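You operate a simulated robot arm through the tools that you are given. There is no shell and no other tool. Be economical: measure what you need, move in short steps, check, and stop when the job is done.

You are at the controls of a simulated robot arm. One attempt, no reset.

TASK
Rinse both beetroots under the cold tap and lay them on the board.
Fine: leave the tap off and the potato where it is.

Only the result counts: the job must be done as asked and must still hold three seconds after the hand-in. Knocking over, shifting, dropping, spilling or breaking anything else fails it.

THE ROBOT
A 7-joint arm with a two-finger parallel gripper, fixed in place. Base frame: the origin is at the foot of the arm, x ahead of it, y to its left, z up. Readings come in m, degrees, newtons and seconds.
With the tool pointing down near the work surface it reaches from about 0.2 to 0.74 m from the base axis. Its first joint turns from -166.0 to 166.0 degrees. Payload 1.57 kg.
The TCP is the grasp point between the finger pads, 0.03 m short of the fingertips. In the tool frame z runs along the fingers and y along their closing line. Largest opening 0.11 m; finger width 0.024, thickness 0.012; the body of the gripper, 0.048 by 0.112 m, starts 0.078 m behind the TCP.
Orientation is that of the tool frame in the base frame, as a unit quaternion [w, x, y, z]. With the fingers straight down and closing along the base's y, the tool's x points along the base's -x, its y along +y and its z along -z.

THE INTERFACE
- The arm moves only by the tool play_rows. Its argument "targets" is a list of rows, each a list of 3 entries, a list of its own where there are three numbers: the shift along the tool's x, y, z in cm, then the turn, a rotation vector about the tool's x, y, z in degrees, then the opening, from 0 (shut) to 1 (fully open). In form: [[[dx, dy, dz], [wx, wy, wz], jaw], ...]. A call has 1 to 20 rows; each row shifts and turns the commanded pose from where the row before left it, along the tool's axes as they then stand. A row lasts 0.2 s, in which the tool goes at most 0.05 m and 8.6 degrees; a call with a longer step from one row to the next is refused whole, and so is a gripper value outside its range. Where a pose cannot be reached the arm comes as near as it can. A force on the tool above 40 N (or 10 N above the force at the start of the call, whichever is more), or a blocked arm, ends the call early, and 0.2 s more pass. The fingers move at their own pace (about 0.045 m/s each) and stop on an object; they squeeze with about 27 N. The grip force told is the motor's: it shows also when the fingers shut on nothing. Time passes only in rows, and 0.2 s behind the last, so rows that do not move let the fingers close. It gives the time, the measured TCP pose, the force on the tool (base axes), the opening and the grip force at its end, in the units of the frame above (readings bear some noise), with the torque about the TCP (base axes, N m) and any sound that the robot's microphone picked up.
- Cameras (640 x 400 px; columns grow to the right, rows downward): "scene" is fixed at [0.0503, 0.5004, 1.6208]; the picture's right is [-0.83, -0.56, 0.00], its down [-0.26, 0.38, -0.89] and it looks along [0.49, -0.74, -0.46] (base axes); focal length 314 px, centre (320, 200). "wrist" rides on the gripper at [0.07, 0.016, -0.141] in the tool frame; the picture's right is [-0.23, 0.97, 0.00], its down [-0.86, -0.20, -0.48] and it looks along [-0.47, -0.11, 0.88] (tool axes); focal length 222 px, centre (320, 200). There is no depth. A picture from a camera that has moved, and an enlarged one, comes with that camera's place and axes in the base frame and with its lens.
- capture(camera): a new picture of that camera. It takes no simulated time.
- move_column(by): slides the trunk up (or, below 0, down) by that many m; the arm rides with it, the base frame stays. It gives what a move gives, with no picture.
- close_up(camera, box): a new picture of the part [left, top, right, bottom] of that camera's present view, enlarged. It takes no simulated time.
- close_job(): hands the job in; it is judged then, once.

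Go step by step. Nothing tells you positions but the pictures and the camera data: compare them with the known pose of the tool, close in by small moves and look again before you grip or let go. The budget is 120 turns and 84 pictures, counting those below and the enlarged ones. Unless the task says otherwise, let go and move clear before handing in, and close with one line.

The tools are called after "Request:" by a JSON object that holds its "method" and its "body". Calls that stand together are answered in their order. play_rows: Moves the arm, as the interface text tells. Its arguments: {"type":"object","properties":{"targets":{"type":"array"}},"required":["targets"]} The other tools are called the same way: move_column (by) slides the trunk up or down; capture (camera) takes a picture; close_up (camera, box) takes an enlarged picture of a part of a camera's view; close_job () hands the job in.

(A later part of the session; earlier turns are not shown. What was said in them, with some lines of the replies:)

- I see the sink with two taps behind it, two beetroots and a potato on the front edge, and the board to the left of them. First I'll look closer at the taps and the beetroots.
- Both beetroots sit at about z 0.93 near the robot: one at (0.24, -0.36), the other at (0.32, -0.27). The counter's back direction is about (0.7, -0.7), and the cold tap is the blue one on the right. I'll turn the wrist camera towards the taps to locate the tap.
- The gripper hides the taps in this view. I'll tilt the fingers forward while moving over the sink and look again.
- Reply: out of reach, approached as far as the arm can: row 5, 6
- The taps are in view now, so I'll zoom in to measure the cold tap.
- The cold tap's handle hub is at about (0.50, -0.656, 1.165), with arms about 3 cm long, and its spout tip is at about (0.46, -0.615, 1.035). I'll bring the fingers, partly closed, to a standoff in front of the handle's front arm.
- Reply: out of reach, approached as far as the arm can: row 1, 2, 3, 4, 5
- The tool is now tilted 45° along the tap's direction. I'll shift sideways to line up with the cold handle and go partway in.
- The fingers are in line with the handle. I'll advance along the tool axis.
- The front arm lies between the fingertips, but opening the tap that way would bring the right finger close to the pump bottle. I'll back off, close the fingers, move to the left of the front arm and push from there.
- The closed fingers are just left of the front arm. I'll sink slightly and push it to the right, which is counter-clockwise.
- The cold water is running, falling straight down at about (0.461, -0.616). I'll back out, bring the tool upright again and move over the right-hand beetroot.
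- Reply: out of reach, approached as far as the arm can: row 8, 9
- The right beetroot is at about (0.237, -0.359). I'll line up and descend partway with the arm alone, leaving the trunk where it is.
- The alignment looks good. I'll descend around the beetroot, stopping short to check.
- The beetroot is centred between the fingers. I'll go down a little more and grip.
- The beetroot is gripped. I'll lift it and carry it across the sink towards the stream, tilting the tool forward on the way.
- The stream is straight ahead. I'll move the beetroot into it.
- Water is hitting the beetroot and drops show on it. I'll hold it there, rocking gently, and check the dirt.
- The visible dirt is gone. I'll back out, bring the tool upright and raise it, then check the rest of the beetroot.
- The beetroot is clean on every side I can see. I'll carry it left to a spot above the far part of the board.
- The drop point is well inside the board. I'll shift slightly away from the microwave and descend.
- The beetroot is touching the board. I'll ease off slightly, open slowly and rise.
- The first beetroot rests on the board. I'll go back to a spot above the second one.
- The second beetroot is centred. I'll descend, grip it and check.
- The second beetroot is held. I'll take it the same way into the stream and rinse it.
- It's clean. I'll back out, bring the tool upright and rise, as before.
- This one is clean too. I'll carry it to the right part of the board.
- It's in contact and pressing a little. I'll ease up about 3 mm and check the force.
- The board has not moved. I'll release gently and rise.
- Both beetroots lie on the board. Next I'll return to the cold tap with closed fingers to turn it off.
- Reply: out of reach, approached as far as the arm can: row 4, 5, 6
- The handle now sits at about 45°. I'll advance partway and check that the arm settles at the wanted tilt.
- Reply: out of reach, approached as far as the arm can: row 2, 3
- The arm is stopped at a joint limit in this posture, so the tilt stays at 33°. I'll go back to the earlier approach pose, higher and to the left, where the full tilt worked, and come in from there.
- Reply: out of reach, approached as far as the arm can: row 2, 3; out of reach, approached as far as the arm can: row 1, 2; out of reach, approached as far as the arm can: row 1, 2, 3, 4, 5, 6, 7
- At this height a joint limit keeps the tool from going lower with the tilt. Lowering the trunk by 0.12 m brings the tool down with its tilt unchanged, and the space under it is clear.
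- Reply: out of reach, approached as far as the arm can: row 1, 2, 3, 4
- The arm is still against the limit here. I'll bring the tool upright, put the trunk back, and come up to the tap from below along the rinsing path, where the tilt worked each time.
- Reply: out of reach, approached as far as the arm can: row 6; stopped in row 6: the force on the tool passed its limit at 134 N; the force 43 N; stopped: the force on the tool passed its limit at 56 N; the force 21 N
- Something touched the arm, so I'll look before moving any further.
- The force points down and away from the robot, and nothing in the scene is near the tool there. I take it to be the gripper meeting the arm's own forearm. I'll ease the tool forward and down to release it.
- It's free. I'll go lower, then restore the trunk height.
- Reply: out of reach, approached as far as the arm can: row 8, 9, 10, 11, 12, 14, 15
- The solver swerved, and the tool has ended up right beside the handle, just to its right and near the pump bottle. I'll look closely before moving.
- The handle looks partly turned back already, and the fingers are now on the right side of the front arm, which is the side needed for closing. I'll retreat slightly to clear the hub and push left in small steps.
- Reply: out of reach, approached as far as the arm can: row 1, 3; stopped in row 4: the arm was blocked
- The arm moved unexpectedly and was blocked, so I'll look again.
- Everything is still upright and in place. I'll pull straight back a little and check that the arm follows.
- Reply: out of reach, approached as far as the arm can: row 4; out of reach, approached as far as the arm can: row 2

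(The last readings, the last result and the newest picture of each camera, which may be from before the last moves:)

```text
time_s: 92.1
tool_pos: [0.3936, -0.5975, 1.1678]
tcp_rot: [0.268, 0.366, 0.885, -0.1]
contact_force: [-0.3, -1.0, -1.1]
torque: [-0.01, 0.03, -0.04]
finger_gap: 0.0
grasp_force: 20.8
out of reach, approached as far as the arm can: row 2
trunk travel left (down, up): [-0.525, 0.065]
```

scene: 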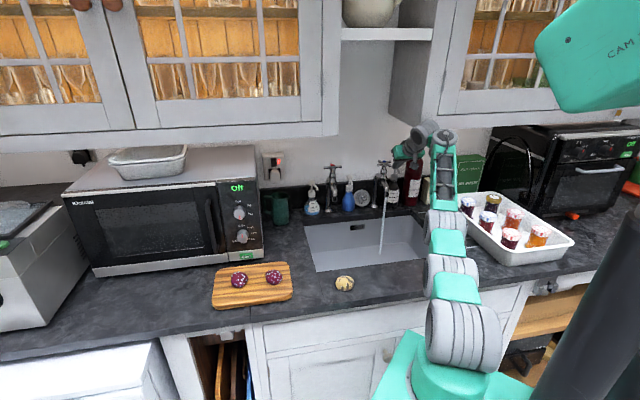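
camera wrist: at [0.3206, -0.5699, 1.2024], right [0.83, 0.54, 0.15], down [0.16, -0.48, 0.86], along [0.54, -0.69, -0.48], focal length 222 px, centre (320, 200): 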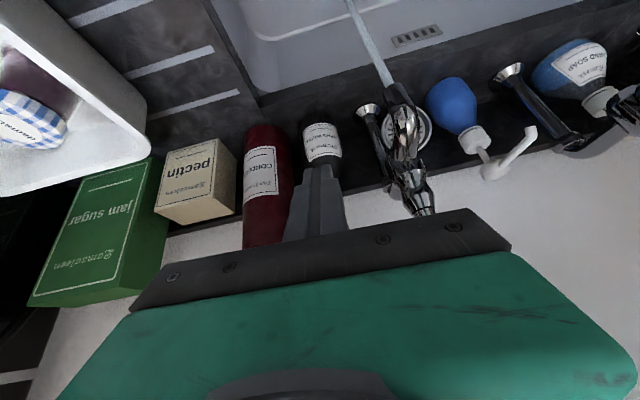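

Request:
{"method": "play_rows", "body": {"targets": [[[-0.6, 1.2, -1.0], [0, 0, 0], 0], [[-0.6, 1.2, -1.0], [0, 0, 0], 0], [[-0.6, 1.2, -0.8], [0, 0, 0], 0], [[0, 0, 0], [0, 0, 0], 0]]}}

Request:
{"method": "close_up", "body": {"camera": "wrist", "box": [220, 50, 420, 250]}}

```text
time_s: 93.1
tool_pos: [0.4189, -0.5719, 1.202]
tcp_rot: [0.268, 0.367, 0.885, -0.1]
contact_force: [0.4, -0.1, 0.0]
torque: [0.01, -0.02, 0.01]
finger_gap: 0.0003
grasp_force: 20.8
trunk travel left (down, up): [-0.525, 0.065]
```

```text
2.00 times, centred on (320, 150) of wrist
camera zoom: at [0.333, -0.4644, 1.2828], right [0.82, 0.56, 0.14], down [0.17, -0.47, 0.86], along [0.55, -0.68, -0.48], focal length 444 px, centre (320, 300)
```

zoom: 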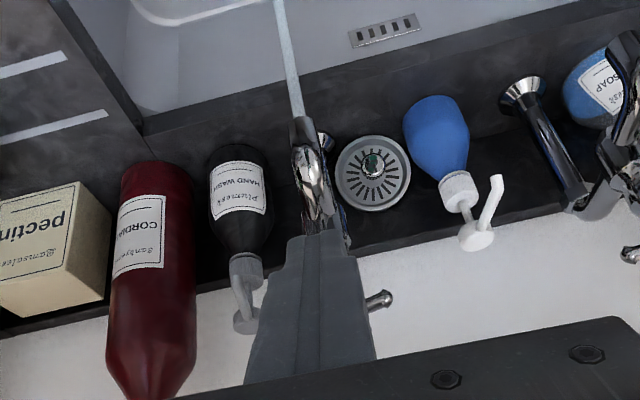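

The arm is back in a controlled pose in front of the tap. I'll go to the left of centre, in front of the front-left arm, so that pushing straight back closes the tap.

Request:
{"method": "play_rows", "body": {"targets": [[[0, 1.0, 0], [0, 0, 0], 0], [[0, 1.0, 0], [0, 0, 0], 0], [[0, 1.0, 0], [0, 0, 0], 0], [[-0.6, 0, 1.3], [0, 0, 0], 0], [[-0.6, 0, 1.3], [0, 0, 0], 0], [[-0.6, 0, 1.4], [0, 0, 0], 0], [[-0.6, 0, 1.4], [0, 0, 0], 0], [[0, 0, 0], [0, 0, 0], 0]]}}

Request:
{"method": "close_up", "body": {"camera": "wrist", "box": [220, 50, 420, 250]}}

```text
time_s: 94.9
tool_pos: [0.4774, -0.5891, 1.1718]
tcp_rot: [0.268, 0.366, 0.885, -0.1]
contact_force: [0.0, -1.0, -0.6]
torque: [0.0, 0.0, -0.01]
finger_gap: 0.0
grasp_force: 21.0
out of reach, approached as far as the arm can: row 2
trunk travel left (down, up): [-0.525, 0.065]
```

```text
2.00 times, centred on (320, 150) of wrist
camera zoom: at [0.3914, -0.4821, 1.2518], right [0.82, 0.56, 0.14], down [0.17, -0.47, 0.87], along [0.55, -0.68, -0.48], focal length 444 px, centre (320, 300)
```

zoom: 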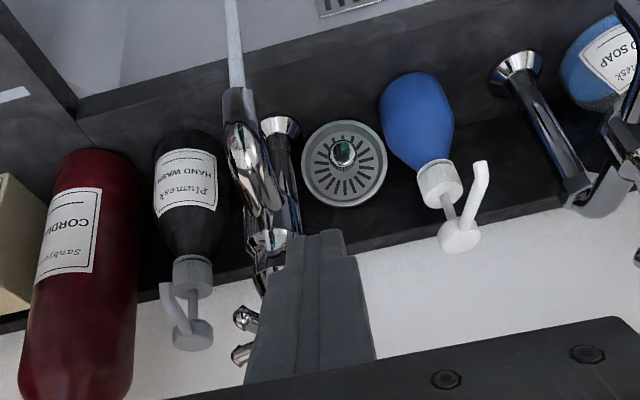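

I'm in position. I'll push straight back in small steps.

Request:
{"method": "play_rows", "body": {"targets": [[[-0.42, 0, 0.27], [0, 0, 0], 0], [[-0.42, 0, 0.27], [0, 0, 0], 0], [[-0.42, 0, 0.27], [0, 0, 0], 0], [[-0.42, 0, 0.27], [0, 0, 0], 0], [[-0.42, 0, 0.27], [0, 0, 0], 0], [[-0.42, 0, 0.27], [0, 0, 0], 0], [[-0.42, 0, 0.27], [0, 0, 0], 0], [[0, 0, 0], [0, 0, 0], 0]]}}

Request:
{"method": "close_up", "body": {"camera": "scene", "box": [330, 130, 450, 230]}}

```text
time_s: 96.7
tool_pos: [0.5029, -0.6121, 1.1705]
tcp_rot: [0.269, 0.366, 0.885, -0.1]
contact_force: [0.4, -0.1, -0.4]
torque: [0.01, -0.01, 0.0]
finger_gap: 0.0
grasp_force: 21.1
trunk travel left (down, up): [-0.525, 0.065]
```

```text
4.00 times, centred on (390, 180) of scene
camera zoom: at [0.0503, 0.5004, 1.6208], right [-0.83, -0.56, 0.0], down [-0.26, 0.38, -0.89], along [0.49, -0.74, -0.46], focal length 1257 px, centre (40, 280)
```

zoom: 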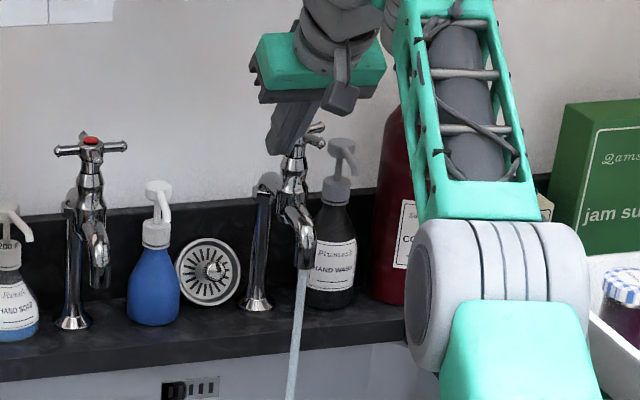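

Still running. I'll keep pushing.

Request:
{"method": "play_rows", "body": {"targets": [[[-0.42, 0, 0.27], [0, 0, 0], 0], [[-0.42, 0, 0.27], [0, 0, 0], 0], [[-0.42, 0, 0.27], [0, 0, 0], 0], [[-0.42, 0, 0.27], [0, 0, 0], 0], [[0, 0, 0], [0, 0, 0], 0]]}}

Request:
{"method": "close_up", "body": {"camera": "scene", "box": [330, 130, 450, 230]}}

```text
time_s: 97.9
tool_pos: [0.5051, -0.6158, 1.1707]
tcp_rot: [0.269, 0.366, 0.885, -0.101]
contact_force: [-0.8, 1.8, 0.7]
torque: [0.03, -0.06, -0.03]
finger_gap: 0.0001
grasp_force: 21.6
out of reach, approached as far as the arm can: row 2, 3, 4
trunk travel left (down, up): [-0.525, 0.065]
```

```text
4.00 times, centred on (390, 180) of scene
camera zoom: at [0.0503, 0.5004, 1.6208], right [-0.83, -0.56, 0.0], down [-0.26, 0.38, -0.89], along [0.49, -0.74, -0.46], focal length 1257 px, centre (40, 280)
```

zoom: 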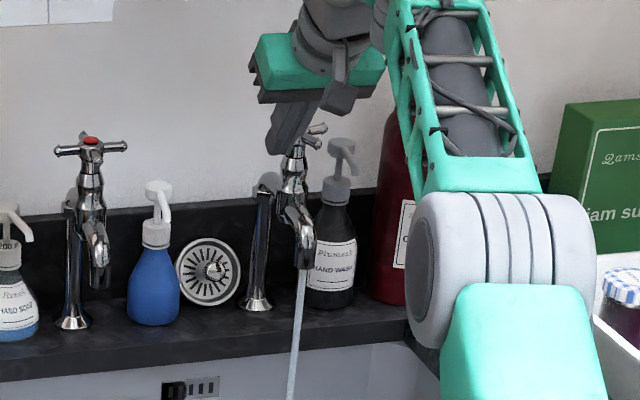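

The arm is at its reach limit for this tilt. Tilting the tool further forward should extend the reach and finish the push.

Request:
{"method": "play_rows", "body": {"targets": [[[0, 0, 0], [0, -4, 0], 0], [[0, 0, 0.2], [0, -4, 0], 0], [[-0.3, 0, 0.4], [0, -4, 0], 0], [[-0.35, 0, 0.4], [0, -2, 0], 0], [[-0.35, 0, 0.4], [0, 0, 0], 0], [[0, 0, 0], [0, 0, 0], 0]]}}

```text
time_s: 99.2
tool_pos: [0.5161, -0.6267, 1.1746]
tcp_rot: [0.349, 0.353, 0.858, -0.131]
contact_force: [-23.9, 39.6, 8.4]
torque: [0.65, 0.34, -0.06]
finger_gap: 0.0
grasp_force: 21.4
out of reach, approached as far as the arm can: row 1, 2
trunk travel left (down, up): [-0.525, 0.065]
stopped in row 6: the force on the tool passed its limit at 44 N (the readings are from after the stop); the commanded pose is now the measured one
```

Request:
{"method": "close_up", "body": {"camera": "scene", "box": [330, 130, 450, 230]}}

Request:
{"method": "close_up", "body": {"camera": "wrist", "box": [220, 50, 420, 250]}}

```text
4.00 times, centred on (390, 180) of scene
camera zoom: at [0.0503, 0.5004, 1.6208], right [-0.83, -0.56, 0.0], down [-0.26, 0.38, -0.89], along [0.49, -0.74, -0.46], focal length 1257 px, centre (40, 280)
```

zoom: 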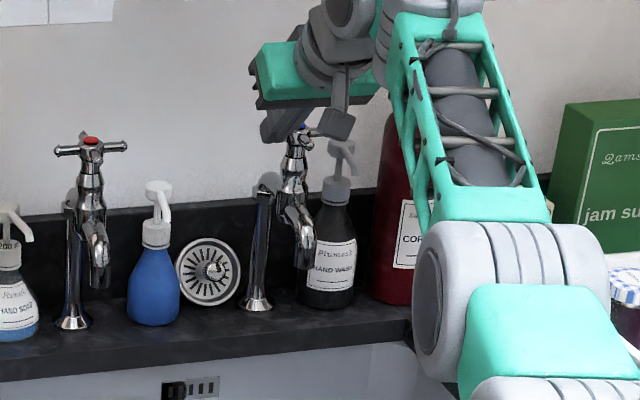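

```text
2.00 times, centred on (320, 150) of wrist
camera zoom: at [0.4202, -0.5105, 1.2288], right [0.79, 0.58, 0.18], down [0.05, -0.36, 0.93], along [0.6, -0.73, -0.31], focal length 444 px, centre (320, 300)
```

zoom: 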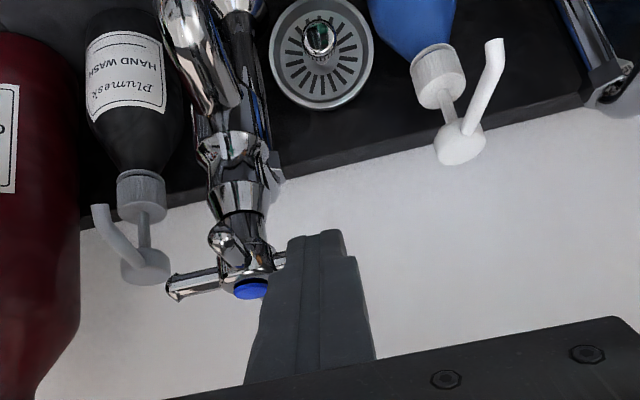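

The water has stopped and the handle is back at its stop. I'll back straight out.

Request:
{"method": "play_rows", "body": {"targets": [[[0.4, 0.2, -0.8], [0, 0, 0], 0], [[0.5, 0.2, -1], [0, 0, 0], 0], [[0.7, 0.2, -1.3], [0, 0, 0], 0], [[0.7, 0.3, -1.3], [0, 0, 0], 0], [[0.7, 0.3, -1.3], [0, 0, 0], 0], [[0, 0, 0], [0, 0, 0], 0]]}}

```text
time_s: 100.6
tool_pos: [0.4828, -0.5822, 1.191]
tcp_rot: [0.347, 0.356, 0.858, -0.131]
contact_force: [0.0, -0.8, 0.5]
torque: [0.0, 0.0, 0.02]
finger_gap: 0.0
grasp_force: 21.1
trunk travel left (down, up): [-0.525, 0.065]
```

Request:
{"method": "play_rows", "body": {"targets": [[[0.3, 0.3, -1.5], [0, 0, 0], 0], [[0.3, 0.3, -1.5], [0, 0, 0], 0], [[0.3, 0.3, -1.5], [0, 0, 0], 0], [[0, 0, 0], [0, 0, 0], 0]]}}

Request:
{"method": "capture", "body": {"camera": "scene"}}

Request:
{"method": "close_up", "body": {"camera": "scene", "box": [200, 150, 440, 310]}}

```text
time_s: 101.6
tool_pos: [0.4622, -0.549, 1.2174]
tcp_rot: [0.349, 0.354, 0.858, -0.131]
contact_force: [-1.2, 0.3, -0.1]
torque: [-0.04, -0.02, 0.0]
finger_gap: 0.0002
grasp_force: 21.2
trunk travel left (down, up): [-0.525, 0.065]
```

```text
4 pictures are left
```

scene: 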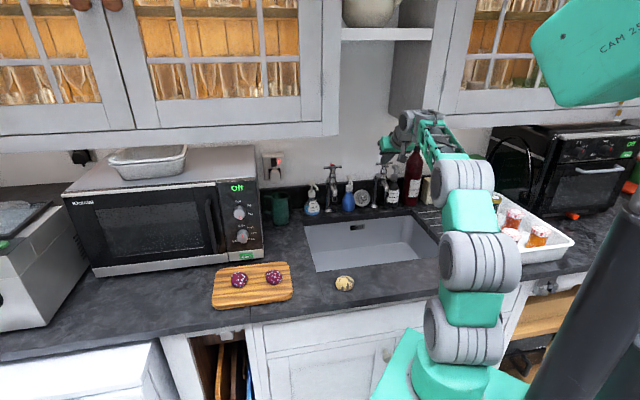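

```text
2.50 times, centred on (320, 230) of scene
camera zoom: at [0.0503, 0.5004, 1.6208], right [-0.83, -0.56, 0.0], down [-0.26, 0.38, -0.89], along [0.49, -0.74, -0.46], focal length 785 px, centre (320, 125)
```

zoom: 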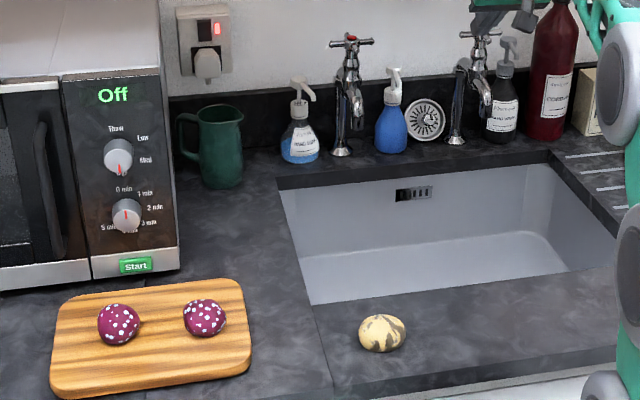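

The tap is off and both beetroots lie clean on the board. The potato and everything else is in place and the arm is clear, so I'm handing in.

Request:
{"method": "close_job", "body": {}}

```text
The job is handed in.
```

I rinsed both beetroots under the cold tap and laid them on the board. The tap is off again, and the potato is where it was.
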